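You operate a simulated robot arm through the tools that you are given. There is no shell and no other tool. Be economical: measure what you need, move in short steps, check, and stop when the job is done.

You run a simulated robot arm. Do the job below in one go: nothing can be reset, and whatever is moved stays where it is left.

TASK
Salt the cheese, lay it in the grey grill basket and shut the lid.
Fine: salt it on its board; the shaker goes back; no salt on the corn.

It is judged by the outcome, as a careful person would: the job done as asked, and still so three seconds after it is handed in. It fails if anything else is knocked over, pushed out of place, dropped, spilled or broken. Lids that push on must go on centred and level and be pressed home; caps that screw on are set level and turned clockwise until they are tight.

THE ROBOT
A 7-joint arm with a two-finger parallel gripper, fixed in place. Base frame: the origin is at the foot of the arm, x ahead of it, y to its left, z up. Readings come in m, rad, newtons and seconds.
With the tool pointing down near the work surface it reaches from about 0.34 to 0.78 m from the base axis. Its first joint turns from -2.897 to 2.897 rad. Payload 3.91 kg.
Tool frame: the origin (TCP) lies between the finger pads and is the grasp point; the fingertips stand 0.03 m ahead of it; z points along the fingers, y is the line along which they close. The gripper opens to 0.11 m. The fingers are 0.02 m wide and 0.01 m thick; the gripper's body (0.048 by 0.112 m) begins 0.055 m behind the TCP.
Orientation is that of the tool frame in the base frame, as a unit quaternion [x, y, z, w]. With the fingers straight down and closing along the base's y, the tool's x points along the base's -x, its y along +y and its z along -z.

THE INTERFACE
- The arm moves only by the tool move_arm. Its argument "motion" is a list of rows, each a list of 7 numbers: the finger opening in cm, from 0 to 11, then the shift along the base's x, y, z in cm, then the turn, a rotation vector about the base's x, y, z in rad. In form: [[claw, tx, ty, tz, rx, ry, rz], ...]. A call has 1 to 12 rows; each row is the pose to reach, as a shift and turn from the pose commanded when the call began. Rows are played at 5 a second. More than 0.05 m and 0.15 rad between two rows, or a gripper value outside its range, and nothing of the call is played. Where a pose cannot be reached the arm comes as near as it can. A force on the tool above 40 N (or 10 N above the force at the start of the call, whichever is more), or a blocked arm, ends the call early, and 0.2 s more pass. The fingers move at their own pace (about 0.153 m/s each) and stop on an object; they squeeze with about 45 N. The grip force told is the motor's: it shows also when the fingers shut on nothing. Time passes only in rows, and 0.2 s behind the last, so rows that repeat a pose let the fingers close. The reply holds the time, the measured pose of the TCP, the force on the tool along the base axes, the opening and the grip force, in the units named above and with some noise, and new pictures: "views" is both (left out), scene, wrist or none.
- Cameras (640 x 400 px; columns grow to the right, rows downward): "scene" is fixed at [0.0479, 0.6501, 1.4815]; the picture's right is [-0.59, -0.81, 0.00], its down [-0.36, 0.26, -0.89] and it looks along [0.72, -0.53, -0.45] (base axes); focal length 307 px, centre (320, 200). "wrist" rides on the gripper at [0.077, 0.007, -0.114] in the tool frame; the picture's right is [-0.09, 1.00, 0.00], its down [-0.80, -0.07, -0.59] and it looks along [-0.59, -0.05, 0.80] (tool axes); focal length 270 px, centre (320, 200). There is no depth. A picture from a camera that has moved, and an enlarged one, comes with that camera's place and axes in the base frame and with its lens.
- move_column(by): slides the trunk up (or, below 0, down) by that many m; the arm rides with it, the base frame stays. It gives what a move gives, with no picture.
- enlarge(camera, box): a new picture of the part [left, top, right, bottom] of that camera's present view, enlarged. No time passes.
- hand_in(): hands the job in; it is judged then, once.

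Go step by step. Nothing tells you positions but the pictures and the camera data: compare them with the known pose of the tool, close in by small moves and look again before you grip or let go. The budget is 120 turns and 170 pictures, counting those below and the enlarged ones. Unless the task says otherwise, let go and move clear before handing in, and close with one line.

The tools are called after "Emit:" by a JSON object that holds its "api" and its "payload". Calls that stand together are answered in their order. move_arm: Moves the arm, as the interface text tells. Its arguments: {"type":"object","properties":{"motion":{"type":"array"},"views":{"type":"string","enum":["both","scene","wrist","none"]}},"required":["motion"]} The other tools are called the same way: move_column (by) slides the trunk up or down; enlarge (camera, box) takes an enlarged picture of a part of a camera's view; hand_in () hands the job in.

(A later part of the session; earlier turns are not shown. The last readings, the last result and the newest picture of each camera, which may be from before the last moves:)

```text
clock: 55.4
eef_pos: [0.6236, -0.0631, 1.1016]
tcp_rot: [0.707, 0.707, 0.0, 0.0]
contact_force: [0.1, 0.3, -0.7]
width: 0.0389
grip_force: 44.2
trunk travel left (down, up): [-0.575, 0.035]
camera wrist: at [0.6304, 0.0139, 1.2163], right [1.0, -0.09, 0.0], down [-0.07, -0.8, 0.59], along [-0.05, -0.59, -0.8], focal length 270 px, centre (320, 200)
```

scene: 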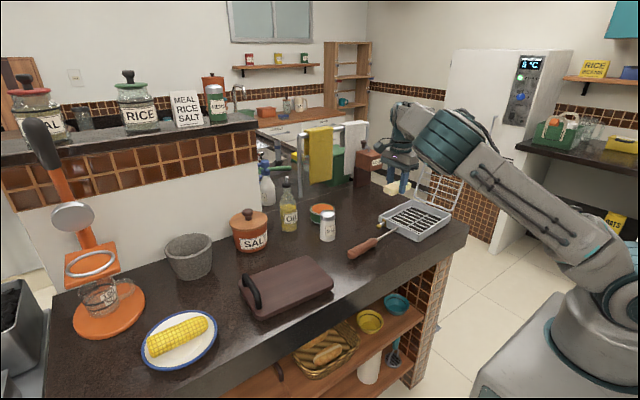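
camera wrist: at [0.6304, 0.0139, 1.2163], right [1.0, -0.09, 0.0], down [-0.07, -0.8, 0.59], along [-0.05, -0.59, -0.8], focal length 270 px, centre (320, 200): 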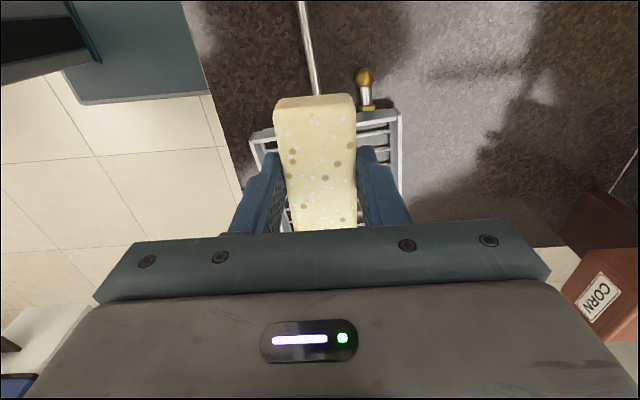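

Basket centre works out to about (0.626, -0.203), yawed ~5°. I move over it, turn by 0.08 rad, and descend to above the rim.

Emit:
{"api": "move_arm", "payload": {"motion": [[3, 0, -4.5, 0, 0, 0, 0.04], [3, 0.2, -9, 0, 0, 0, 0.08], [3, 0.3, -13, 0, 0, 0, 0.08], [3, 0.3, -14, -2.5, 0, 0, 0.08], [3, 0.3, -14, -6, 0, 0, 0.08], [3, 0.3, -14, -9, 0, 0, 0.08], [3, 0.3, -14, -9, 0, 0, 0.08]], "views": "both"}}

Emit:
{"api": "enlarge", "payload": {"camera": "scene", "box": [360, 140, 480, 260]}}

```text
clock: 57.0
eef_pos: [0.629, -0.2013, 1.0094]
tcp_rot: [0.678, 0.735, 0.0, 0.0]
contact_force: [0.4, 0.0, -1.1]
width: 0.0391
grip_force: 44.9
trunk travel left (down, up): [-0.575, 0.035]
camera wrist: at [0.6303, -0.1239, 1.1249], right [1.0, -0.01, 0.0], down [-0.01, -0.8, 0.59], along [0.0, -0.59, -0.8], focal length 270 px, centre (320, 200)
```

scene: 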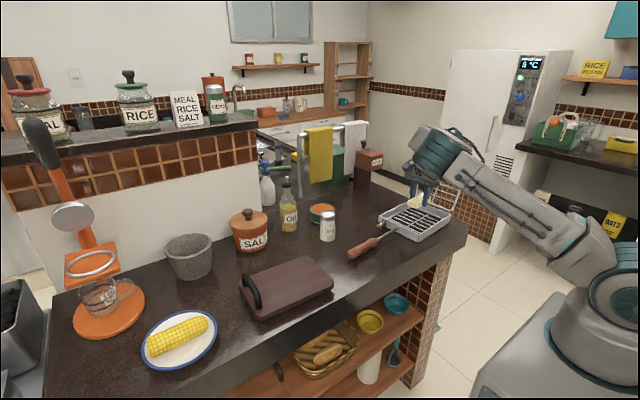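
wrist: 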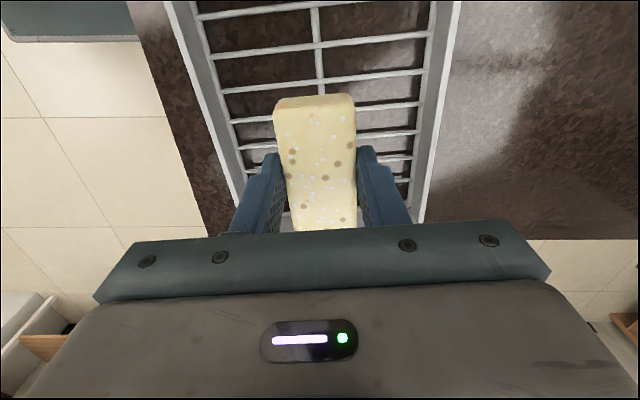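

```text
3.33 times, centred on (420, 200) of scene
camera zoom: at [0.0479, 0.6501, 1.4815], right [-0.59, -0.81, 0.0], down [-0.36, 0.26, -0.89], along [0.72, -0.53, -0.45], focal length 1023 px, centre (-13, 200)
```

zoom: 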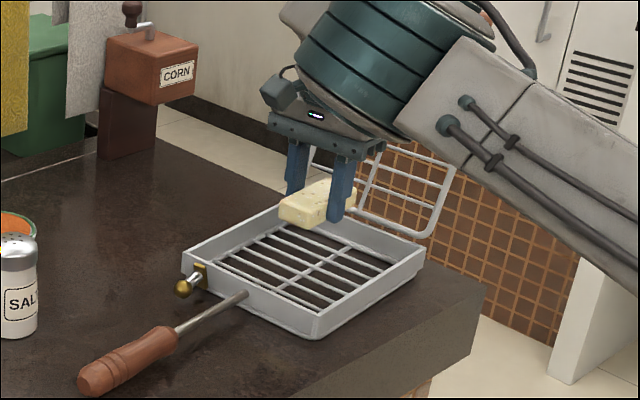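

The cheese is centred over the bars. Lowering it in.

Emit:
{"api": "move_arm", "payload": {"motion": [[3, -0.2, -0.2, -2, 0, 0, 0], [3, -0.2, -0.2, -4, 0, 0, 0], [3, -0.2, -0.2, -5, 0, 0, 0], [3, -0.2, -0.2, -5, 0, 0, 0]], "views": "none"}}

Emit:
{"api": "enlarge", "payload": {"camera": "scene", "box": [380, 170, 460, 250]}}

```text
clock: 58.0
eef_pos: [0.6268, -0.2035, 0.9611]
tcp_rot: [0.678, 0.735, 0.0, 0.0]
contact_force: [0.3, 0.4, -1.6]
width: 0.0389
grip_force: 45.4
trunk travel left (down, up): [-0.575, 0.035]
```

```text
5.00 times, centred on (420, 210) of scene
camera zoom: at [0.0479, 0.6501, 1.4815], right [-0.59, -0.81, 0.0], down [-0.36, 0.26, -0.89], along [0.72, -0.53, -0.45], focal length 1535 px, centre (-180, 150)
```

zoom: 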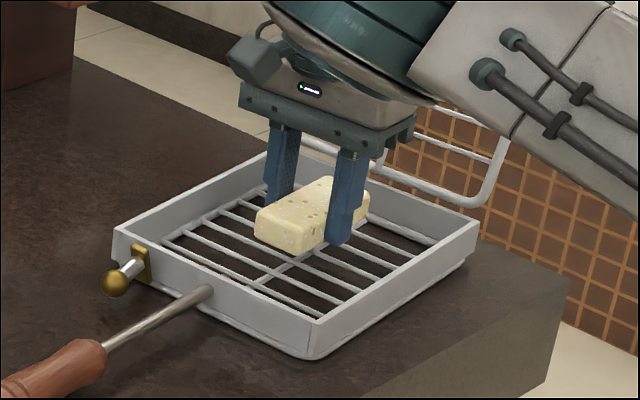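

Emit:
{"api": "move_arm", "payload": {"motion": [[3, 0, 0, -0.5, 0, 0, 0], [3, 0, 0, -1.0, 0, 0, 0], [3, 0, 0, -1.3, 0, 0, 0], [3, 0, 0, -1.3, 0, 0, 0]], "views": "none"}}

Emit:
{"api": "enlarge", "payload": {"camera": "scene", "box": [380, 170, 460, 250]}}

```text
clock: 59.0
eef_pos: [0.6273, -0.2041, 0.9487]
tcp_rot: [0.678, 0.735, 0.0, 0.0]
contact_force: [-0.1, 0.2, -1.5]
width: 0.0393
grip_force: 44.7
trunk travel left (down, up): [-0.575, 0.035]
```

```text
5.00 times, centred on (420, 210) of scene
camera zoom: at [0.0479, 0.6501, 1.4815], right [-0.59, -0.81, 0.0], down [-0.36, 0.26, -0.89], along [0.72, -0.53, -0.45], focal length 1535 px, centre (-180, 150)
```

zoom: 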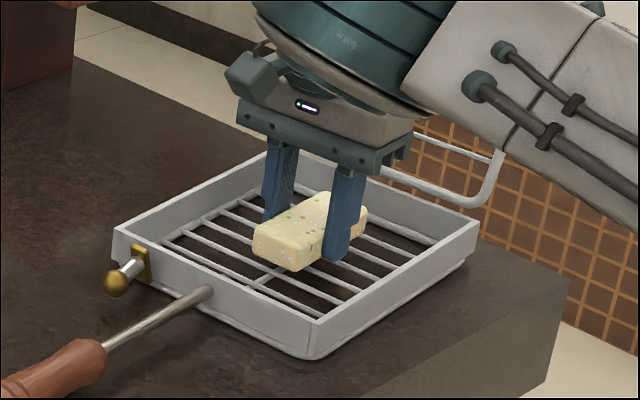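

No contact yet; a bit lower.

Emit:
{"api": "move_arm", "payload": {"motion": [[3, 0, 0, -0.3, 0, 0, 0], [3, 0, 0, -0.6, 0, 0, 0], [3, 0, 0, -0.6, 0, 0, 0]], "views": "none"}}

```text
clock: 59.8
eef_pos: [0.6265, -0.2026, 0.9426]
tcp_rot: [0.678, 0.735, 0.001, 0.0]
contact_force: [0.1, 1.4, -0.9]
width: 0.0389
grip_force: 44.6
trunk travel left (down, up): [-0.575, 0.035]
```

Emit:
{"api": "move_arm", "payload": {"motion": [[3, 0, 0, -0.3, 0, 0, 0], [3, 0, 0, -0.6, 0, 0, 0], [3, 0, 0, -0.6, 0, 0, 0]], "views": "none"}}

Emit:
{"api": "enlarge", "payload": {"camera": "scene", "box": [380, 170, 460, 250]}}

```text
clock: 60.6
eef_pos: [0.6267, -0.2031, 0.9397]
tcp_rot: [0.677, 0.736, 0.002, 0.003]
contact_force: [3.4, 2.8, 22.5]
width: 0.039
grip_force: 45.3
trunk travel left (down, up): [-0.575, 0.035]
```

```text
5.00 times, centred on (420, 210) of scene
camera zoom: at [0.0479, 0.6501, 1.4815], right [-0.59, -0.81, 0.0], down [-0.36, 0.26, -0.89], along [0.72, -0.53, -0.45], focal length 1535 px, centre (-180, 150)
```

zoom: 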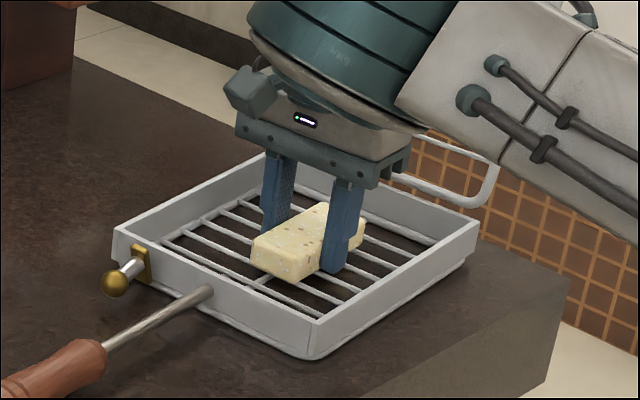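

The cheese rests on the bars. Relieve the load, open moderately, and lift straight up.

Emit:
{"api": "move_arm", "payload": {"motion": [[3, 0, 0, 0.3, 0, 0, 0], [3, 0, 0, 0.3, 0, 0, 0], [5, 0, 0, 0.3, 0, 0, 0], [7, 0, 0, 0.3, 0, 0, 0], [7, 0, 0, 0.5, 0, 0, 0], [7, 0, 0, 3, 0, 0, 0], [7, 0, 0, 7, 0, 0, 0], [7, 0, 1, 11, 0, 0, 0], [7, 0, 4, 15, 0, 0, 0], [7, 0, 8, 18, 0, 0, 0]], "views": "both"}}

Emit:
{"api": "enlarge", "payload": {"camera": "scene", "box": [370, 130, 490, 250]}}

```text
clock: 62.8
eef_pos: [0.6259, -0.1218, 1.1136]
tcp_rot: [0.678, 0.735, -0.001, 0.0]
contact_force: [0.0, 0.2, -0.6]
width: 0.07
grip_force: 0.0
trunk travel left (down, up): [-0.575, 0.035]
camera wrist: at [0.6265, -0.0444, 1.229], right [1.0, -0.01, 0.0], down [-0.01, -0.8, 0.6], along [0.0, -0.6, -0.8], focal length 270 px, centre (320, 200)
```

scene: 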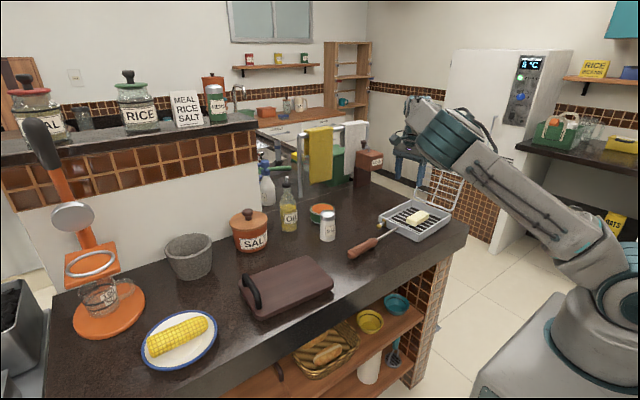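
wrist: 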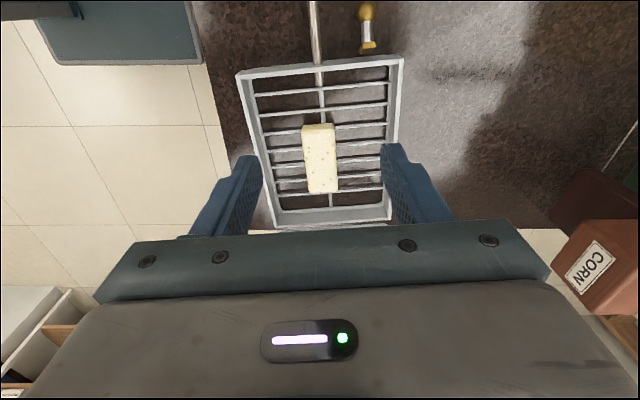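

```text
3.33 times, centred on (430, 190) of scene
camera zoom: at [0.0479, 0.6501, 1.4815], right [-0.59, -0.81, 0.0], down [-0.36, 0.26, -0.89], along [0.72, -0.53, -0.45], focal length 1023 px, centre (-47, 233)
```

zoom: 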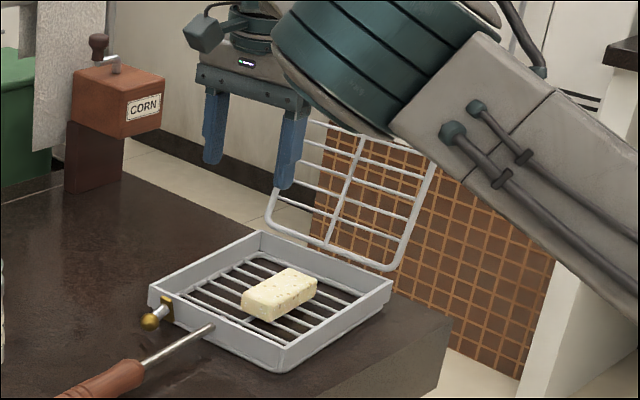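

The cheese lies flat in the basket. The open lid's wooden knob triangulates to about (0.570, -0.366, 1.18). I'll move above it and check with the wrist camera.

Emit:
{"api": "move_arm", "payload": {"motion": [[7, 0, 0, 4.5, 0, 0, 0], [7, 0, 0, 9, 0, 0, 0], [7, -1, 0, 13.5, 0, 0, 0], [7, -2, 0, 18, 0, 0, 0], [7, -3, -4, 18.6, 0, 0, 0], [7, -4, -8, 18.6, 0, 0, 0], [7, -5, -12, 18.6, 0, 0, 0], [7, -5.6, -16.5, 18.6, 0, 0, 0], [7, -5.6, -20.8, 18.6, 0, 0, 0], [7, -5.6, -20.8, 18.6, 0, 0, 0]], "views": "both"}}

```text
clock: 65.0
eef_pos: [0.532, -0.2277, 1.3022]
tcp_rot: [0.678, 0.735, -0.001, 0.001]
contact_force: [-0.1, 0.3, 0.0]
width: 0.0699
grip_force: 0.1
out of reach, approached as far as the arm can: row 6, 7, 8, 9, 10
trunk travel left (down, up): [-0.575, 0.035]
camera wrist: at [0.533, -0.15, 1.4164], right [1.0, -0.01, 0.0], down [-0.01, -0.8, 0.6], along [0.0, -0.6, -0.8], focal length 270 px, centre (320, 200)
```

scene: 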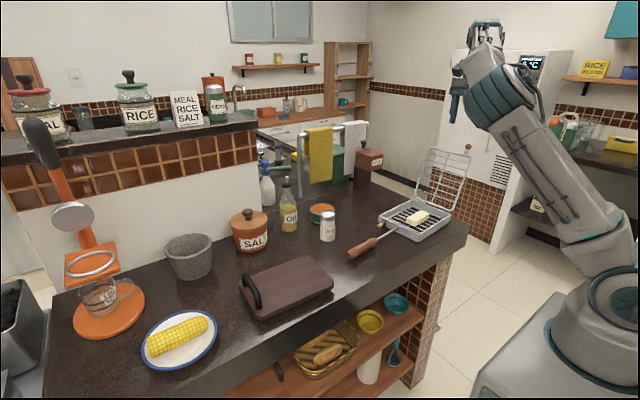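
wrist: 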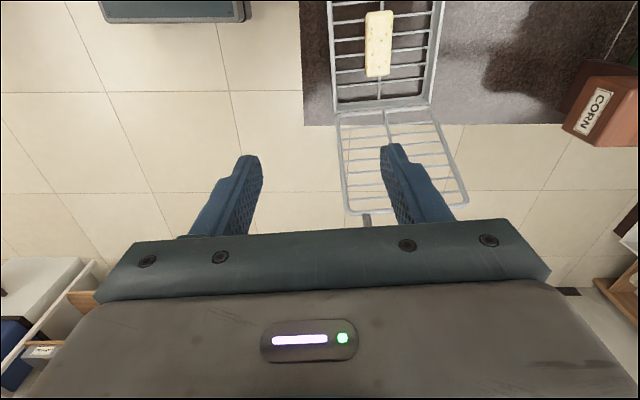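

At this height a vertical tool is out of reach, so I raise the trunk slightly and tilt the tool toward the lid.

Emit:
{"api": "move_column", "payload": {"by": 0.034}}

Emit:
{"api": "move_arm", "payload": {"motion": [[7, 0, 0, 0, -0.12, 0, 0], [7, 0, 0, 0, -0.25, 0, 0], [7, 0.5, -1, -1, -0.38, 0, 0], [7, 1.5, -3, -3, -0.5, 0, 0], [7, 2.5, -5, -5, -0.5, 0, 0], [7, 3.5, -7.5, -7, -0.5, 0, 0], [7, 3.8, -9, -8, -0.5, 0, 0], [7, 3.8, -9, -8, -0.5, 0, 0]], "views": "both"}}

Emit:
{"api": "enlarge", "payload": {"camera": "scene", "box": [400, 100, 520, 220]}}

```text
clock: 65.7
eef_pos: [0.5339, -0.2276, 1.3362]
tcp_rot: [0.678, 0.735, 0.0, 0.0]
contact_force: [0.1, -0.1, -0.7]
width: 0.07
grip_force: 0.0
trunk travel left (down, up): [-0.609, 0.001]
```

```text
clock: 67.5
eef_pos: [0.571, -0.315, 1.2546]
tcp_rot: [0.657, 0.712, -0.182, 0.168]
contact_force: [-0.2, -0.2, 0.2]
width: 0.07
grip_force: 0.1
trunk travel left (down, up): [-0.609, 0.001]
camera wrist: at [0.5714, -0.1925, 1.3181], right [1.0, -0.01, 0.0], down [-0.01, -0.42, 0.91], along [0.0, -0.91, -0.42], focal length 270 px, centre (320, 200)
```

scene: 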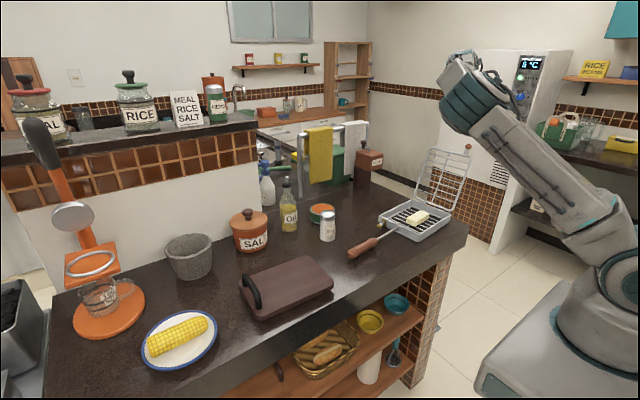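
wrist: 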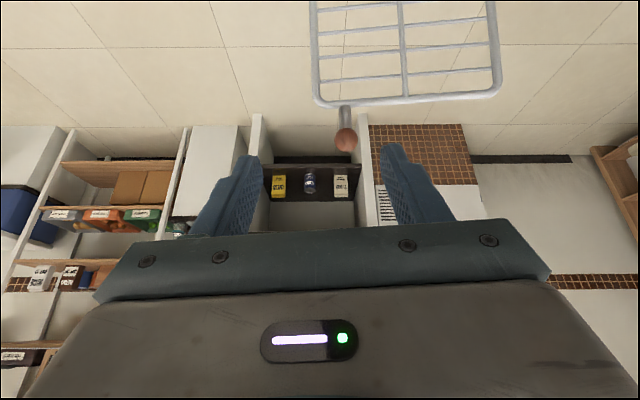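

```text
3.33 times, centred on (460, 160) of scene
camera zoom: at [0.0479, 0.6501, 1.4815], right [-0.59, -0.81, 0.0], down [-0.36, 0.26, -0.89], along [0.72, -0.53, -0.45], focal length 1023 px, centre (-147, 333)
```

zoom: 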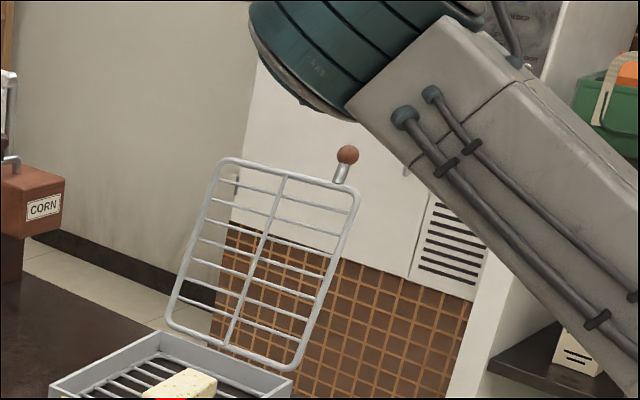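

Re-triangulating with this better view puts the knob at about (0.598, -0.418, 1.151). I approach to a short standoff and look again.

Emit:
{"api": "move_arm", "payload": {"motion": [[7, 1, -2.3, -1.5, 0, 0, 0], [7, 2, -4.7, -3, 0, 0, 0], [7, 2.7, -7, -4.5, 0, 0, 0], [7, 2.7, -7, -4.5, 0, 0, 0]], "views": "both"}}

Emit:
{"api": "enlarge", "payload": {"camera": "scene", "box": [400, 80, 520, 200]}}

```text
clock: 68.5
eef_pos: [0.5775, -0.3291, 1.2452]
tcp_rot: [0.656, 0.713, -0.181, 0.169]
contact_force: [1.5, -0.1, 0.3]
width: 0.0697
grip_force: 0.1
out of reach, approached as far as the arm can: row 1, 2, 3, 4
trunk travel left (down, up): [-0.609, 0.001]
camera wrist: at [0.5781, -0.2071, 1.3087], right [1.0, -0.01, 0.0], down [-0.01, -0.42, 0.91], along [0.0, -0.91, -0.42], focal length 270 px, centre (320, 200)
```

scene: 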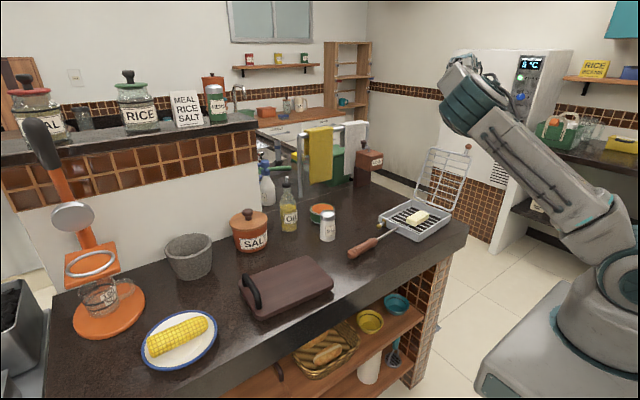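
wrist: 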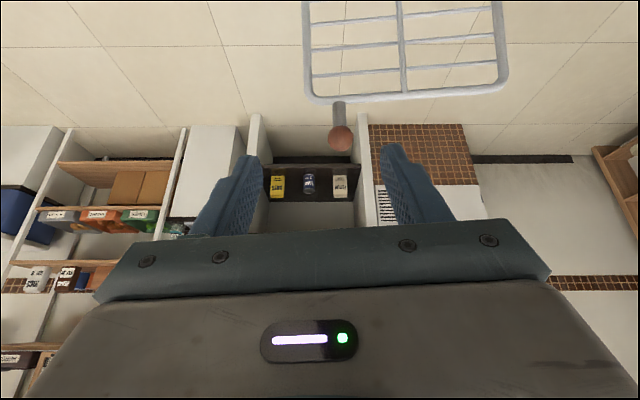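

```text
3.33 times, centred on (460, 140) of scene
camera zoom: at [0.0479, 0.6501, 1.4815], right [-0.59, -0.81, 0.0], down [-0.36, 0.26, -0.89], along [0.72, -0.53, -0.45], focal length 1023 px, centre (-147, 400)
```

zoom: 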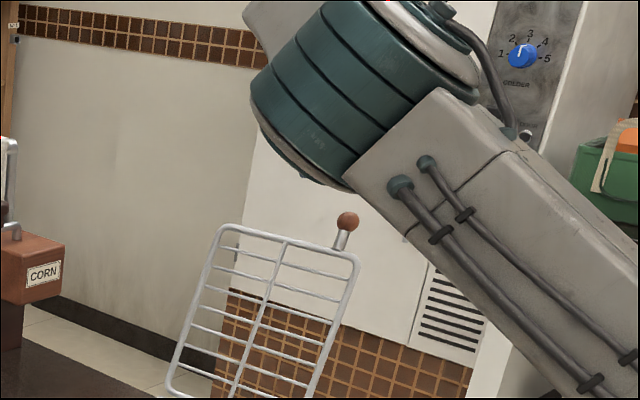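

That tilt runs out of reach; a flatter tool brings the wrist lower and nearer. I back off slightly, tilt more, and line up with the knob.

Emit:
{"api": "move_arm", "payload": {"motion": [[7, 0, 1.5, 0, -0.12, 0, 0], [7, 0, 3, -1, -0.24, 0, 0], [7, 0.5, 4, -2, -0.36, 0, 0], [7, 1, 4, -4, -0.48, 0, 0], [7, 1.5, 3, -5.5, -0.6, 0, 0], [7, 2, 1.5, -7, -0.7, 0, 0], [7, 2, 0, -7, -0.7, 0, 0], [7, 2, 0, -7, -0.7, 0, 0]], "views": "both"}}

```text
clock: 70.3
eef_pos: [0.5942, -0.3298, 1.1745]
tcp_rot: [0.559, 0.606, -0.415, 0.384]
contact_force: [-1.1, -0.2, -0.2]
width: 0.0699
grip_force: 0.0
trunk travel left (down, up): [-0.609, 0.001]
camera wrist: at [0.5956, -0.1949, 1.1443], right [1.0, 0.0, 0.01], down [-0.01, 0.26, 0.96], along [0.0, -0.96, 0.26], focal length 270 px, centre (320, 200)
```

scene: 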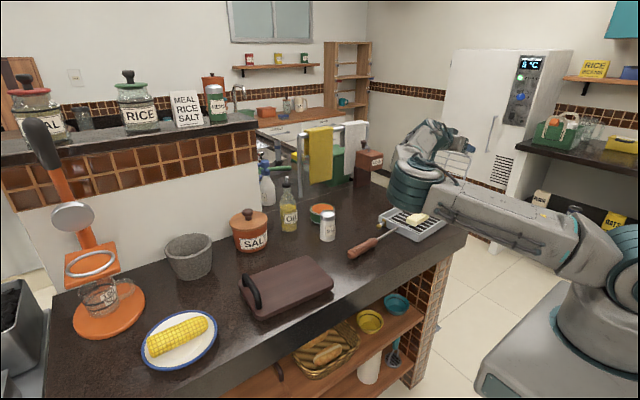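
wrist: 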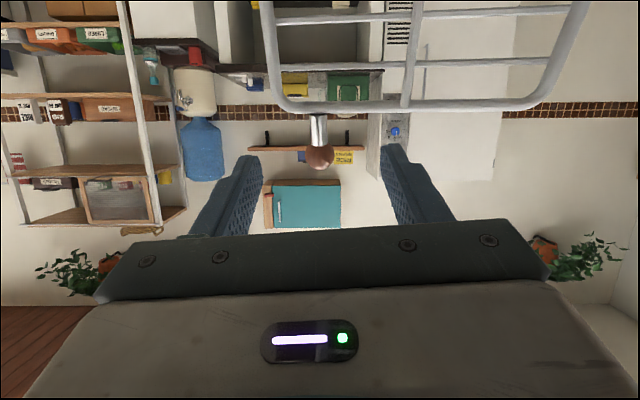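

The knob is now centred between the fingers at about (0.597, -0.415, 1.157). Advancing over it.

Emit:
{"api": "move_arm", "payload": {"motion": [[7, 0.1, -2.5, -0.5, 0, 0, 0], [7, 0.2, -5, -1, 0, 0, 0], [7, 0.3, -6.8, -1.4, 0, 0, 0], [7, 0.3, -6.8, -1.4, 0, 0, 0]], "views": "both"}}

Emit:
{"api": "enlarge", "payload": {"camera": "scene", "box": [400, 100, 520, 220]}}

```text
clock: 71.3
eef_pos: [0.5982, -0.398, 1.1584]
tcp_rot: [0.56, 0.607, -0.415, 0.382]
contact_force: [0.0, 0.0, -0.6]
width: 0.0702
grip_force: 0.0
trunk travel left (down, up): [-0.609, 0.001]
camera wrist: at [0.5993, -0.2624, 1.1274], right [1.0, 0.0, 0.01], down [-0.01, 0.26, 0.96], along [0.0, -0.96, 0.26], focal length 270 px, centre (320, 200)
```

scene: 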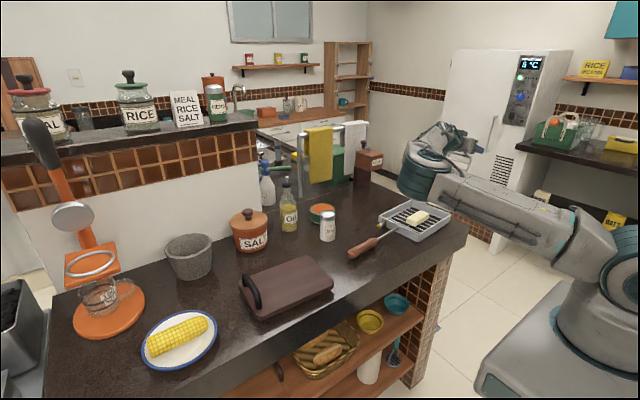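
wrist: 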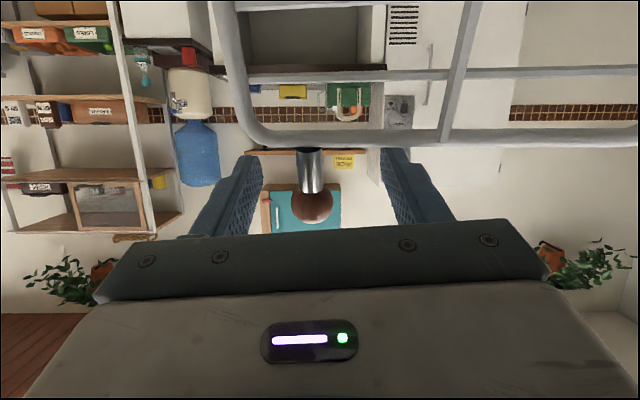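

```text
3.33 times, centred on (460, 160) of scene
camera zoom: at [0.0479, 0.6501, 1.4815], right [-0.59, -0.81, 0.0], down [-0.36, 0.26, -0.89], along [0.72, -0.53, -0.45], focal length 1023 px, centre (-147, 333)
```

zoom: 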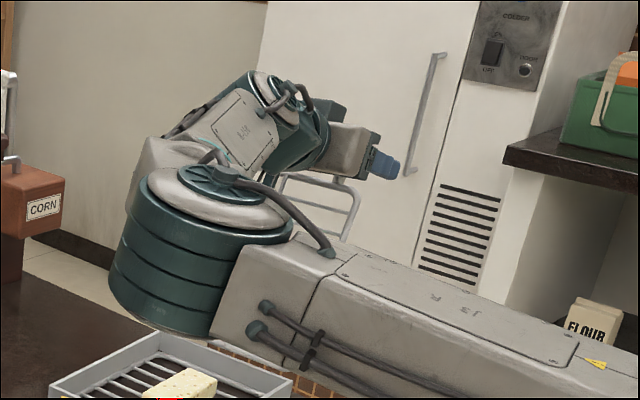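

Using the wrist views only, the knob sits at about (0.594, -0.390, 1.166), already between the pads. I make a small correction and close on it.

Emit:
{"api": "move_arm", "payload": {"motion": [[7, -0.35, 0.6, 0.5, 0, 0, 0], [7, -0.35, 1.0, 0.8, 0, 0, 0], [5, -0.35, 1.0, 0.8, 0, 0, 0], [3, -0.35, 1.0, 0.8, 0, 0, 0], [1, -0.35, 1.0, 0.8, 0, 0, 0], [1, -0.35, 1.0, 0.8, 0, 0, 0]], "views": "wrist"}}

```text
clock: 72.7
eef_pos: [0.5958, -0.3864, 1.167]
tcp_rot: [0.56, 0.607, -0.415, 0.383]
contact_force: [-1.2, 0.2, 1.4]
width: 0.0209
grip_force: 44.9
trunk travel left (down, up): [-0.609, 0.001]
camera wrist: at [0.596, -0.2525, 1.1366], right [1.0, 0.0, 0.01], down [-0.01, 0.26, 0.96], along [0.0, -0.96, 0.26], focal length 270 px, centre (320, 200)
```

wrist: 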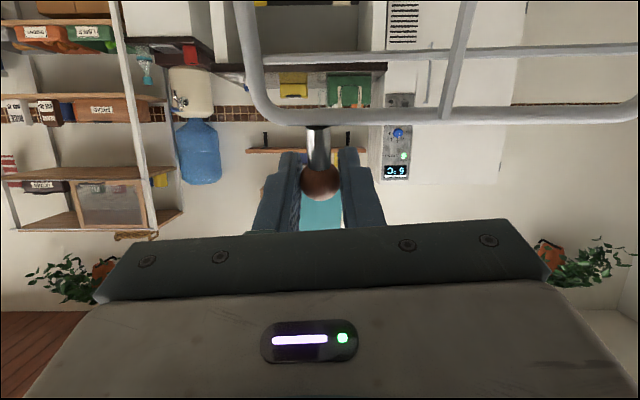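

The knob is held (2.1 cm). I now swing the lid along its arc about the hinge (y≈-0.312, z≈0.93), righting the tool gradually, and watch the force.

Emit:
{"api": "move_arm", "payload": {"motion": [[1, -0.21, 2.5, 0.66, 0.1, 0.008, 0], [1, -0.43, 5.1, 1.05, 0.2, 0.016, 0], [1, -0.65, 7.7, 1.17, 0.3, 0.024, 0], [1, -0.65, 7.7, 1.17, 0.3, 0.024, 0]], "views": "both"}}

```text
clock: 73.7
eef_pos: [0.588, -0.3106, 1.1781]
tcp_rot: [0.606, 0.667, -0.326, 0.287]
contact_force: [0.5, 0.5, -4.6]
width: 0.0208
grip_force: 45.0
trunk travel left (down, up): [-0.609, 0.001]
camera wrist: at [0.59, -0.1724, 1.1894], right [1.0, 0.0, -0.02], down [0.02, -0.03, 1.0], along [0.0, -1.0, -0.03], focal length 270 px, centre (320, 200)
```

scene: 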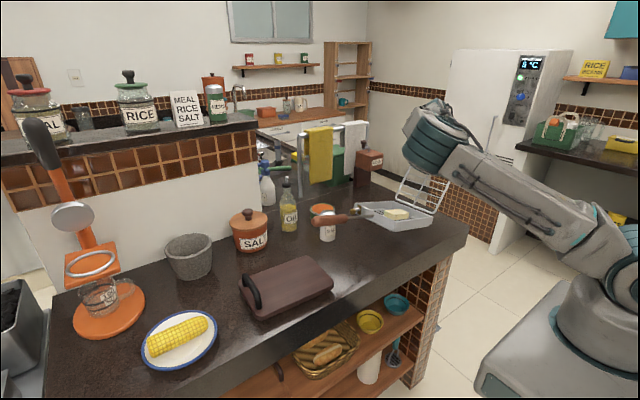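
wrist: 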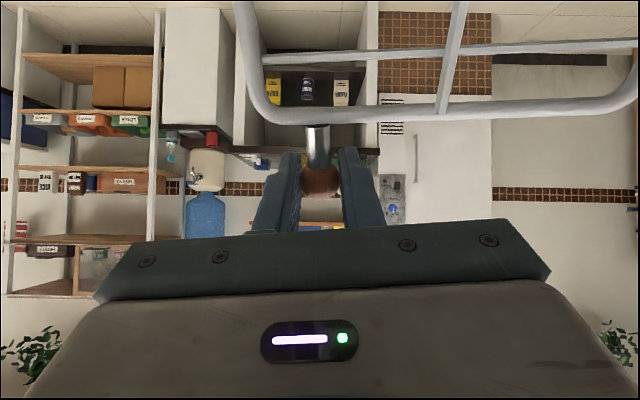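

The handle has risen: the knob is not slipping in the pads, so my tool rotation levered the whole basket up. I look closely before reversing.

Emit:
{"api": "enlarge", "payload": {"camera": "scene", "box": [320, 150, 480, 260]}}

```text
3.64 times, centred on (400, 205) of scene
camera zoom: at [0.0479, 0.6501, 1.4815], right [-0.59, -0.81, 0.0], down [-0.36, 0.26, -0.89], along [0.72, -0.53, -0.45], focal length 1116 px, centre (29, 182)
```

zoom: 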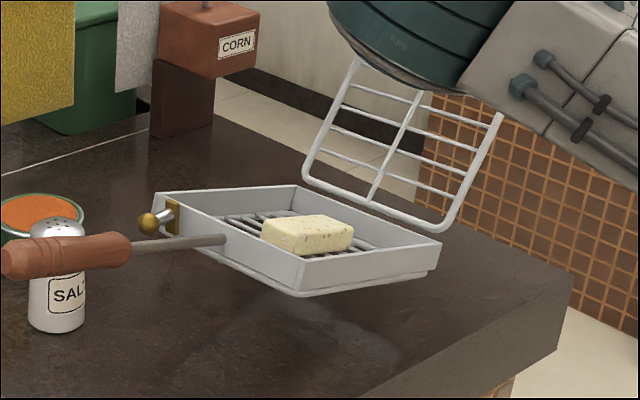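

The basket is tilted about 17° and dragged a little along with the hand, while the cheese is still in place. I reverse exactly and slowly to set it back down.

Emit:
{"api": "move_arm", "payload": {"motion": [[1, 0.11, -1.3, -0.06, -0.05, -0.004, 0], [1, 0.22, -2.6, -0.12, -0.1, -0.008, 0], [1, 0.33, -3.9, -0.3, -0.15, -0.012, 0], [1, 0.44, -5.2, -0.51, -0.2, -0.016, 0], [1, 0.55, -6.5, -0.85, -0.25, -0.02, 0], [1, 0.65, -7.7, -1.17, -0.3, -0.024, 0], [1, 0.65, -7.7, -1.17, -0.3, -0.024, 0]], "views": "both"}}

Emit:
{"api": "enlarge", "payload": {"camera": "scene", "box": [340, 130, 500, 270]}}

```text
clock: 75.3
eef_pos: [0.5953, -0.3872, 1.1692]
tcp_rot: [0.56, 0.606, -0.415, 0.384]
contact_force: [2.1, 1.5, 7.9]
width: 0.0206
grip_force: 44.9
trunk travel left (down, up): [-0.609, 0.001]
camera wrist: at [0.5962, -0.252, 1.1385], right [1.0, 0.0, 0.01], down [-0.01, 0.27, 0.96], along [0.0, -0.96, 0.27], focal length 270 px, centre (320, 200)
```

scene: 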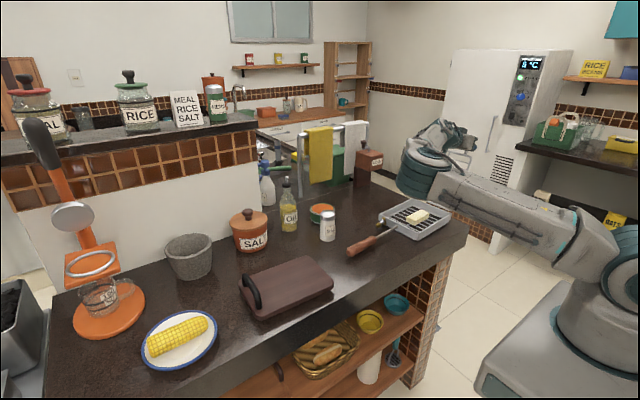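
wrist: 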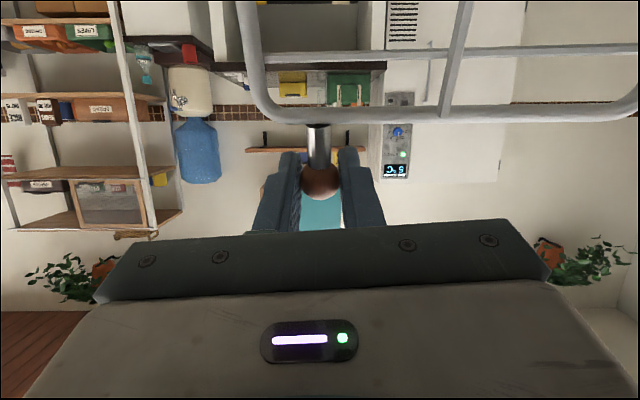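

```text
2.86 times, centred on (420, 200) of scene
camera zoom: at [0.0479, 0.6501, 1.4815], right [-0.59, -0.81, 0.0], down [-0.36, 0.26, -0.89], along [0.72, -0.53, -0.45], focal length 877 px, centre (34, 200)
```

zoom: 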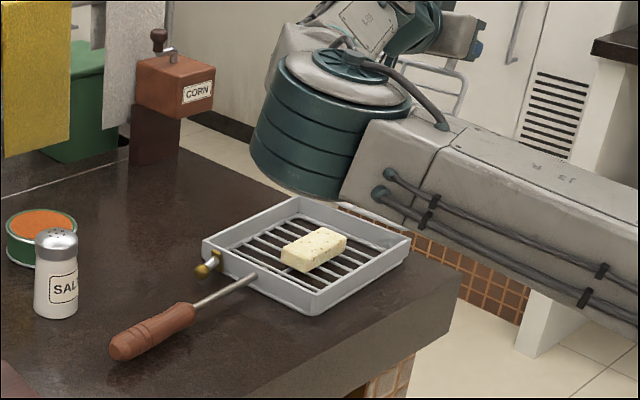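

The basket is back where it was, with the cheese unmoved. I release the knob and back away; next time I'll cage the knob loosely with the fingers on its front and back, so the lid can turn freely.

Emit:
{"api": "move_arm", "payload": {"motion": [[1, 0, 0, -0.2, 0, 0, 0], [3, 0, 0, -0.2, 0, 0, 0], [5, 0, 0, -0.2, 0, 0, 0], [7, 0, 0, -0.2, 0, 0, 0], [7, 0, 3, 1, 0, 0, 0], [7, 0, 6, 2.3, 0, 0, 0], [7, 0, 9, 3.5, 0, 0, 0], [7, 0, 11, 7, 0.1, 0, 0], [7, 0, 12, 11, 0.2, 0, 0]], "views": "both"}}

Emit:
{"api": "enlarge", "payload": {"camera": "scene", "box": [340, 130, 500, 270]}}

```text
clock: 77.3
eef_pos: [0.5949, -0.267, 1.278]
tcp_rot: [0.595, 0.645, -0.353, 0.326]
contact_force: [-0.4, 0.0, -0.4]
width: 0.07
grip_force: 0.0
trunk travel left (down, up): [-0.609, 0.001]
camera wrist: at [0.5969, -0.1287, 1.2752], right [1.0, 0.0, 0.01], down [-0.01, 0.07, 1.0], along [0.0, -1.0, 0.07], focal length 270 px, centre (320, 200)
```

scene: 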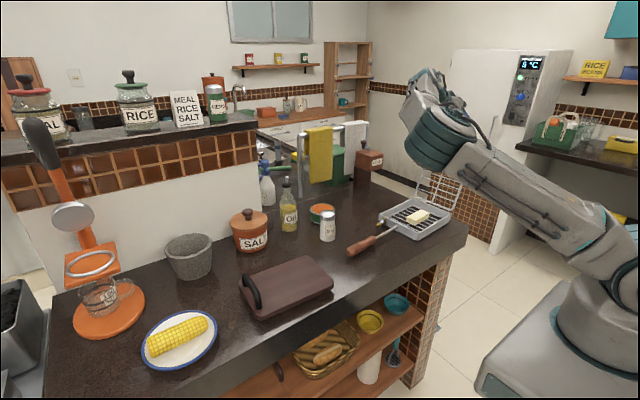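
wrist: 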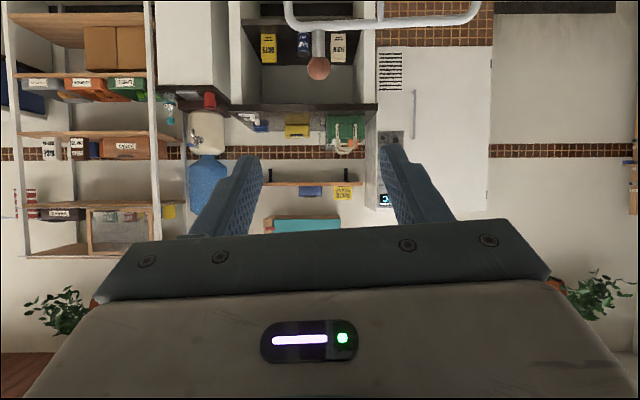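

```text
2.86 times, centred on (420, 200) of scene
camera zoom: at [0.0479, 0.6501, 1.4815], right [-0.59, -0.81, 0.0], down [-0.36, 0.26, -0.89], along [0.72, -0.53, -0.45], focal length 877 px, centre (34, 200)
```

zoom: 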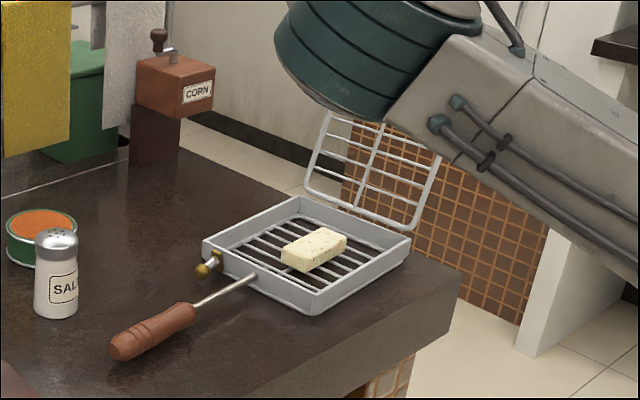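

The basket is undisturbed. I bring the tool back to vertical, closer in, and turn it a quarter so the fingers open along y.

Emit:
{"api": "move_arm", "payload": {"motion": [[6, -1, 1, 0, 0.12, 0.01, 0], [6, -2, 2, 0, 0.25, 0.02, 0], [6, -3.5, 3, 0, 0.38, 0.03, 0], [6, -5, 4, 0, 0.51, 0.04, 0], [6, -7, 5, -1, 0.64, 0.05, 0], [6, -8.5, 6, -2, 0.77, 0.06, 0], [6, -9.5, 6.5, -2, 0.9, 0.07, 0], [6, -9.5, 6.5, -2, 1.0, 0.08, 0], [6, -9.5, 6.5, -2, 1.0, 0.08, 0]], "views": "none"}}

Emit:
{"api": "move_arm", "payload": {"motion": [[6, 0, 0, 0, 0, 0, -0.15], [6, 0, 0, 0, 0, 0, -0.3], [6, 0, 0, 0, 0, 0, -0.45], [6, 0, 0, 0, 0, 0, -0.6], [6, 0, 0, 0, 0, 0, -0.75], [6, 0, 0, 0, 0, 0, -0.9], [6, 0, 0, 0, 0, 0, -1.05], [6, 0, 0, 0, 0, 0, -1.2], [6, 0, 0, 0, 0, 0, -1.35], [6, 0, 0, 0, 0, 0, -1.5], [6, 0, 0, 0, 0, 0, -1.57]], "views": "none"}}

```text
clock: 79.3
eef_pos: [0.499, -0.2028, 1.2574]
tcp_rot: [0.664, 0.747, -0.022, -0.025]
contact_force: [1.3, 0.4, 0.3]
width: 0.0599
grip_force: 0.0
trunk travel left (down, up): [-0.609, 0.001]
```

```text
clock: 81.7
eef_pos: [0.4999, -0.2021, 1.2574]
tcp_rot: [0.998, 0.057, 0.001, -0.033]
contact_force: [0.7, -0.6, 0.1]
width: 0.06
grip_force: 0.0
trunk travel left (down, up): [-0.609, 0.001]
```

Now tilt outward 40° and move to a standoff along the approach line to the knob.

Emit:
{"api": "move_arm", "payload": {"motion": [[6, 0, -1, 0, 0.012, -0.12, 0], [6, 0, -4, 0, 0.024, -0.24, 0], [6, 1, -7, 0, 0.036, -0.36, 0], [6, 2, -10, -0.5, 0.048, -0.48, 0], [6, 3, -13, -1, 0.06, -0.6, 0], [6, 4, -16, -2, 0.07, -0.7, 0], [6, 4.5, -18.6, -2.7, 0.07, -0.7, 0], [6, 4.5, -18.6, -2.7, 0.07, -0.7, 0]], "views": "both"}}

Emit:
{"api": "enlarge", "payload": {"camera": "scene", "box": [400, 90, 520, 210]}}

```text
clock: 83.5
eef_pos: [0.5345, -0.2782, 1.2739]
tcp_rot: [0.935, 0.069, 0.346, -0.043]
contact_force: [0.2, -0.3, 0.6]
width: 0.06
grip_force: 0.0
out of reach, approached as far as the arm can: row 4, 5, 6, 7, 8
trunk travel left (down, up): [-0.609, 0.001]
camera wrist: at [0.5209, -0.2929, 1.4109], right [0.09, -0.99, -0.09], down [-0.99, -0.09, -0.07], along [0.06, 0.1, -0.99], focal length 270 px, centre (320, 200)
```

scene: 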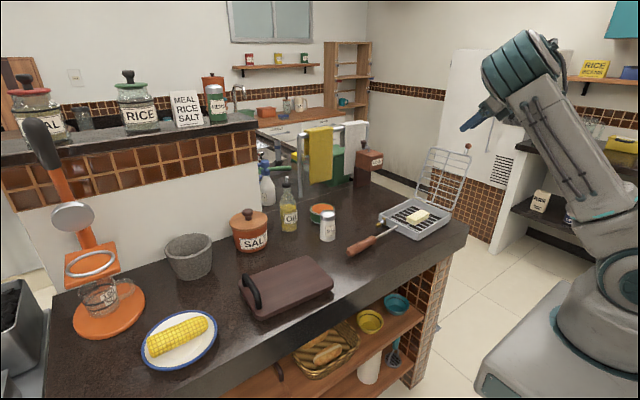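
wrist: 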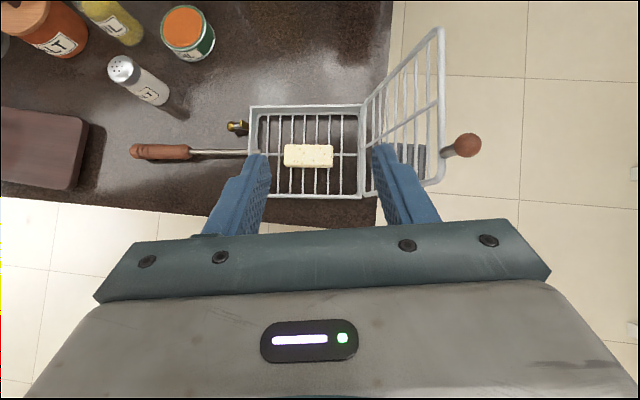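

```text
3.33 times, centred on (460, 150) of scene
camera zoom: at [0.0479, 0.6501, 1.4815], right [-0.59, -0.81, 0.0], down [-0.36, 0.26, -0.89], along [0.72, -0.53, -0.45], focal length 1023 px, centre (-147, 367)
```

zoom: 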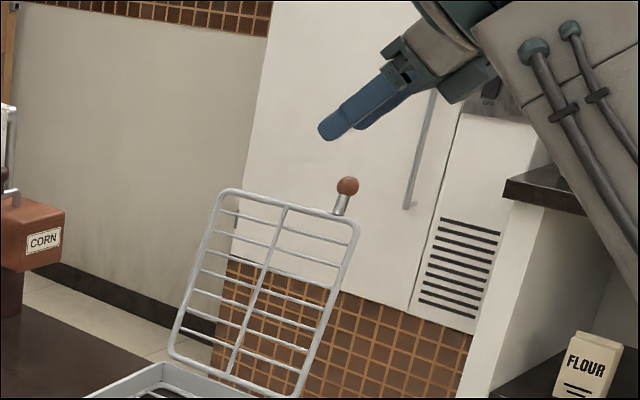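

The knob itself is at the edge of reach this way, but the lid's top bar (y≈-0.383, z≈1.12, between knob and centre rib) is nearer. I reduce the tilt and go above the bar at x≈0.63.

Emit:
{"api": "move_arm", "payload": {"motion": [[6, 0, 0, 0, -0.013, 0.13, 0], [6, 0, 0, 0, -0.027, 0.27, 0], [6, 1, -1, -0.5, -0.04, 0.4, 0], [6, 3.5, -3.5, -1.5, -0.04, 0.4, 0], [6, 6, -6, -2.5, -0.04, 0.4, 0], [6, 8.5, -8.5, -3.5, -0.04, 0.4, 0], [6, 9.8, -10.3, -4, -0.04, 0.4, 0], [6, 9.8, -10.3, -4, -0.04, 0.4, 0]], "views": "both"}}

Emit:
{"api": "enlarge", "payload": {"camera": "scene", "box": [400, 90, 520, 210]}}

```text
clock: 85.3
eef_pos: [0.6055, -0.2248, 1.2676]
tcp_rot: [0.986, 0.063, 0.151, -0.039]
contact_force: [-0.1, 0.2, 0.3]
width: 0.0601
grip_force: 0.0
out of reach, approached as far as the arm can: row 1, 2, 3, 4, 5, 6, 7, 8
trunk travel left (down, up): [-0.609, 0.001]
camera wrist: at [0.6458, -0.2339, 1.3996], right [0.05, -1.0, -0.08], down [-0.94, -0.08, 0.33], along [-0.33, 0.06, -0.94], focal length 270 px, centre (320, 200)
```

scene: 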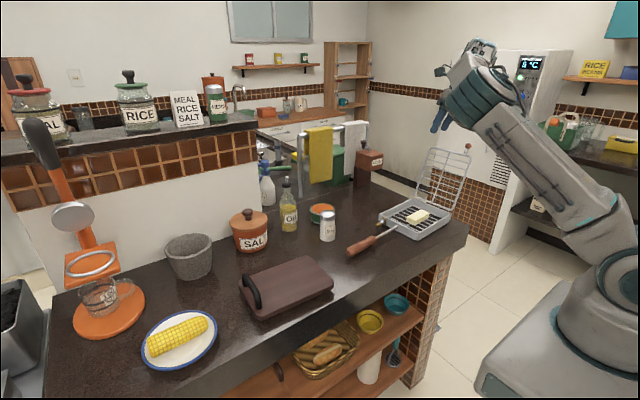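
wrist: 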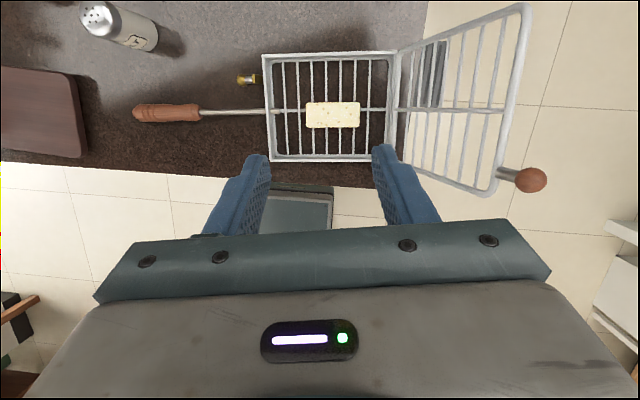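

```text
3.33 times, centred on (460, 150) of scene
camera zoom: at [0.0479, 0.6501, 1.4815], right [-0.59, -0.81, 0.0], down [-0.36, 0.26, -0.89], along [0.72, -0.53, -0.45], focal length 1023 px, centre (-147, 367)
```

zoom: 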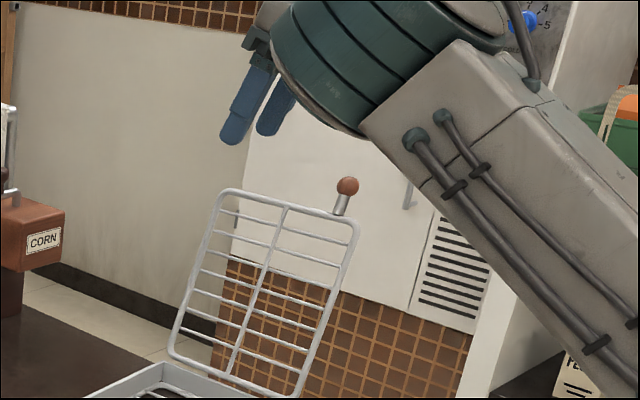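

The limit here is the last joint's turn, not distance. I roll the tool 180° back about its own axis (original side), which frees that joint.

Emit:
{"api": "move_arm", "payload": {"motion": [[6, -1, 0, 0, -0.044, -0.014, 0.143], [6, -2, 0, 0, -0.088, -0.029, 0.285], [6, -3, 0, 0, -0.132, -0.043, 0.428], [6, -4, 0, 0, -0.176, -0.058, 0.571], [6, -5, 0, 0, -0.22, -0.072, 0.713], [6, -6, 0, 0, -0.264, -0.086, 0.856], [6, -6, 0, 0, -0.308, -0.101, 0.999], [6, -6, 0, 0, -0.352, -0.115, 1.141], [6, -6, 0, 0, -0.396, -0.13, 1.284], [6, -6, 0, 0, -0.44, -0.144, 1.427], [6, -6, 0, 0, -0.46, -0.151, 1.493]], "views": "none"}}

Emit:
{"api": "move_arm", "payload": {"motion": [[6, 0, 0, 0, -0.044, -0.014, 0.143], [6, 0, 0, 0, -0.088, -0.029, 0.285], [6, 0, 0, 0, -0.132, -0.043, 0.428], [6, 0, 0, 0, -0.176, -0.058, 0.571], [6, 0, 0, 0, -0.22, -0.072, 0.713], [6, 0, 0, 0, -0.264, -0.086, 0.856], [6, 0, 0, 0, -0.308, -0.101, 0.999], [6, 0, 0, 0, -0.352, -0.115, 1.141], [6, 0, 0, 0, -0.396, -0.13, 1.284], [6, 0, 0, 0, -0.44, -0.144, 1.427], [6, 0, 0, 0, -0.46, -0.151, 1.493]], "views": "wrist"}}

```text
clock: 87.7
eef_pos: [0.5424, -0.2241, 1.2657]
tcp_rot: [0.652, 0.742, 0.135, 0.08]
contact_force: [0.7, -0.3, 0.4]
width: 0.0597
grip_force: 0.0
trunk travel left (down, up): [-0.609, 0.001]
```

```text
clock: 90.1
eef_pos: [0.5424, -0.2234, 1.266]
tcp_rot: [-0.063, 0.986, 0.04, 0.151]
contact_force: [-0.2, 0.4, -0.4]
width: 0.06
grip_force: 0.1
trunk travel left (down, up): [-0.609, 0.001]
camera wrist: at [0.4353, -0.2367, 1.3525], right [-0.05, 0.99, 0.08], down [0.59, -0.04, 0.8], along [0.8, 0.09, -0.59], focal length 270 px, centre (320, 200)
```

wrist: 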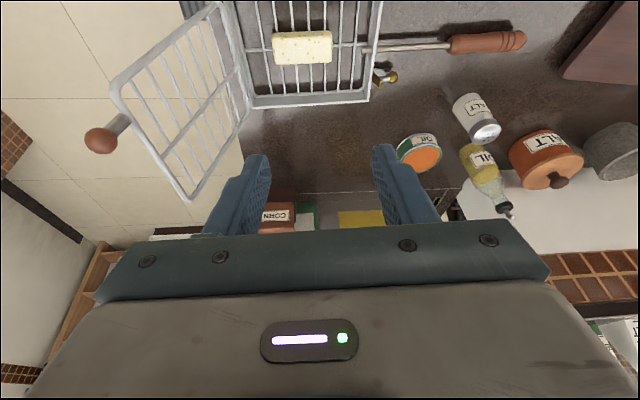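

The arm is free again and the knob triangulates consistently at (0.594, -0.392, 1.167). I add some outward tilt and go to a standoff above the knob with fingers on its ±y sides.

Emit:
{"api": "move_arm", "payload": {"motion": [[6, 0, -3.5, 0, 0.005, -0.07, 0], [6, 0.5, -7, -0.5, 0.01, -0.14, 0], [6, 1, -10.5, -1, 0.014, -0.2, 0], [6, 1.5, -14, -2, 0.014, -0.2, 0], [6, 1.8, -17.2, -3.4, 0.014, -0.2, 0], [6, 1.8, -17.2, -3.4, 0.014, -0.2, 0]], "views": "both"}}

Emit:
{"api": "enlarge", "payload": {"camera": "scene", "box": [400, 90, 520, 210]}}

```text
clock: 91.5
eef_pos: [0.5313, -0.2682, 1.236]
tcp_rot: [-0.064, 0.965, 0.039, 0.25]
contact_force: [0.0, 0.6, 0.5]
width: 0.0601
grip_force: 0.0
out of reach, approached as far as the arm can: row 2, 3, 4, 5, 6
trunk travel left (down, up): [-0.609, 0.001]
camera wrist: at [0.409, -0.2827, 1.299], right [-0.07, 0.99, 0.09], down [0.42, -0.05, 0.91], along [0.9, 0.1, -0.42], focal length 270 px, centre (320, 200)
```

scene: 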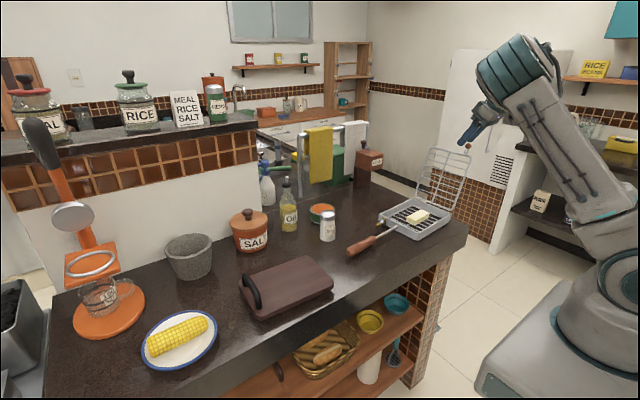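
wrist: 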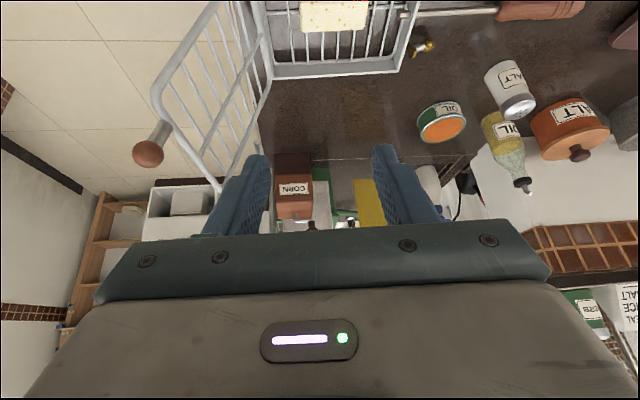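

```text
3.33 times, centred on (460, 150) of scene
camera zoom: at [0.0479, 0.6501, 1.4815], right [-0.59, -0.81, 0.0], down [-0.36, 0.26, -0.89], along [0.72, -0.53, -0.45], focal length 1023 px, centre (-147, 367)
```

zoom: 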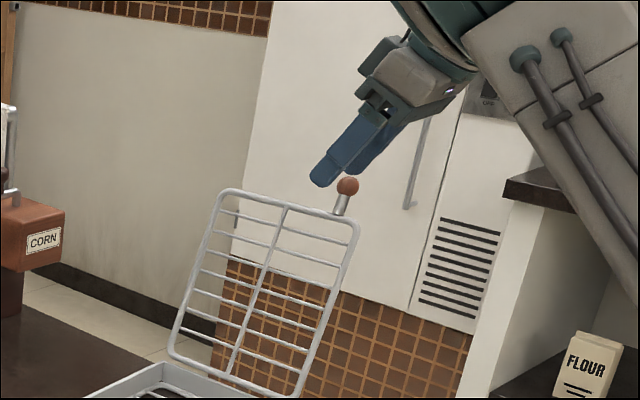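

Pointing left of the radial line seems to be what limits the arm here. I yaw the tool to point radially outward and try to approach the same standoff.

Emit:
{"api": "move_arm", "payload": {"motion": [[6, -1, 1, 0, 0, 0, -0.14], [6, -1, 1, 0, 0, 0, -0.28], [6, -1, 1, 0, 0, 0, -0.42], [6, -1, 1, 0, 0, 0, -0.56], [6, -1, 1, 0, 0, 0, -0.7], [6, 0, -2, 0, 0, 0, -0.72], [6, 1, -5, 0, 0, 0, -0.72], [6, 2, -8, 0, 0, 0, -0.72], [6, 3, -10.5, -0.5, 0, 0, -0.72], [6, 3, -10.5, -0.5, 0, 0, -0.72]], "views": "both"}}

```text
clock: 93.7
eef_pos: [0.5516, -0.3356, 1.2393]
tcp_rot: [0.278, 0.927, -0.052, 0.248]
contact_force: [-0.8, 0.2, -0.3]
width: 0.0601
grip_force: 0.1
out of reach, approached as far as the arm can: row 8, 9, 10
trunk travel left (down, up): [-0.609, 0.001]
camera wrist: at [0.4502, -0.266, 1.3013], right [0.6, 0.79, 0.09], down [0.28, -0.31, 0.91], along [0.75, -0.52, -0.41], focal length 270 px, centre (320, 200)
```

scene: 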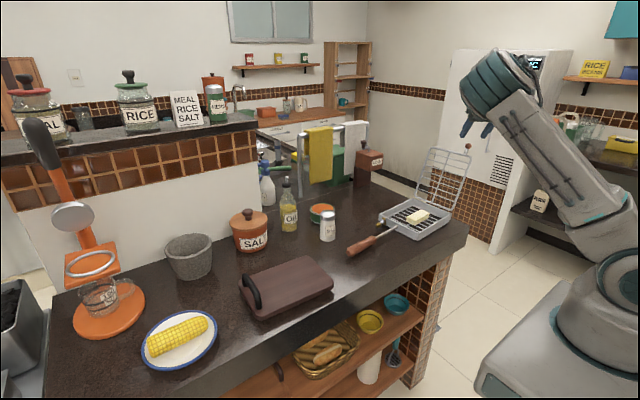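
wrist: 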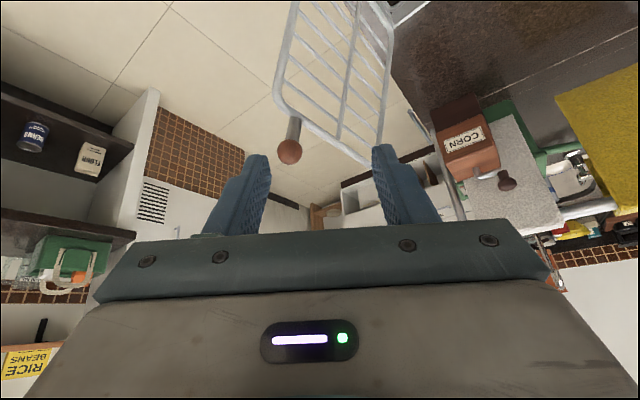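

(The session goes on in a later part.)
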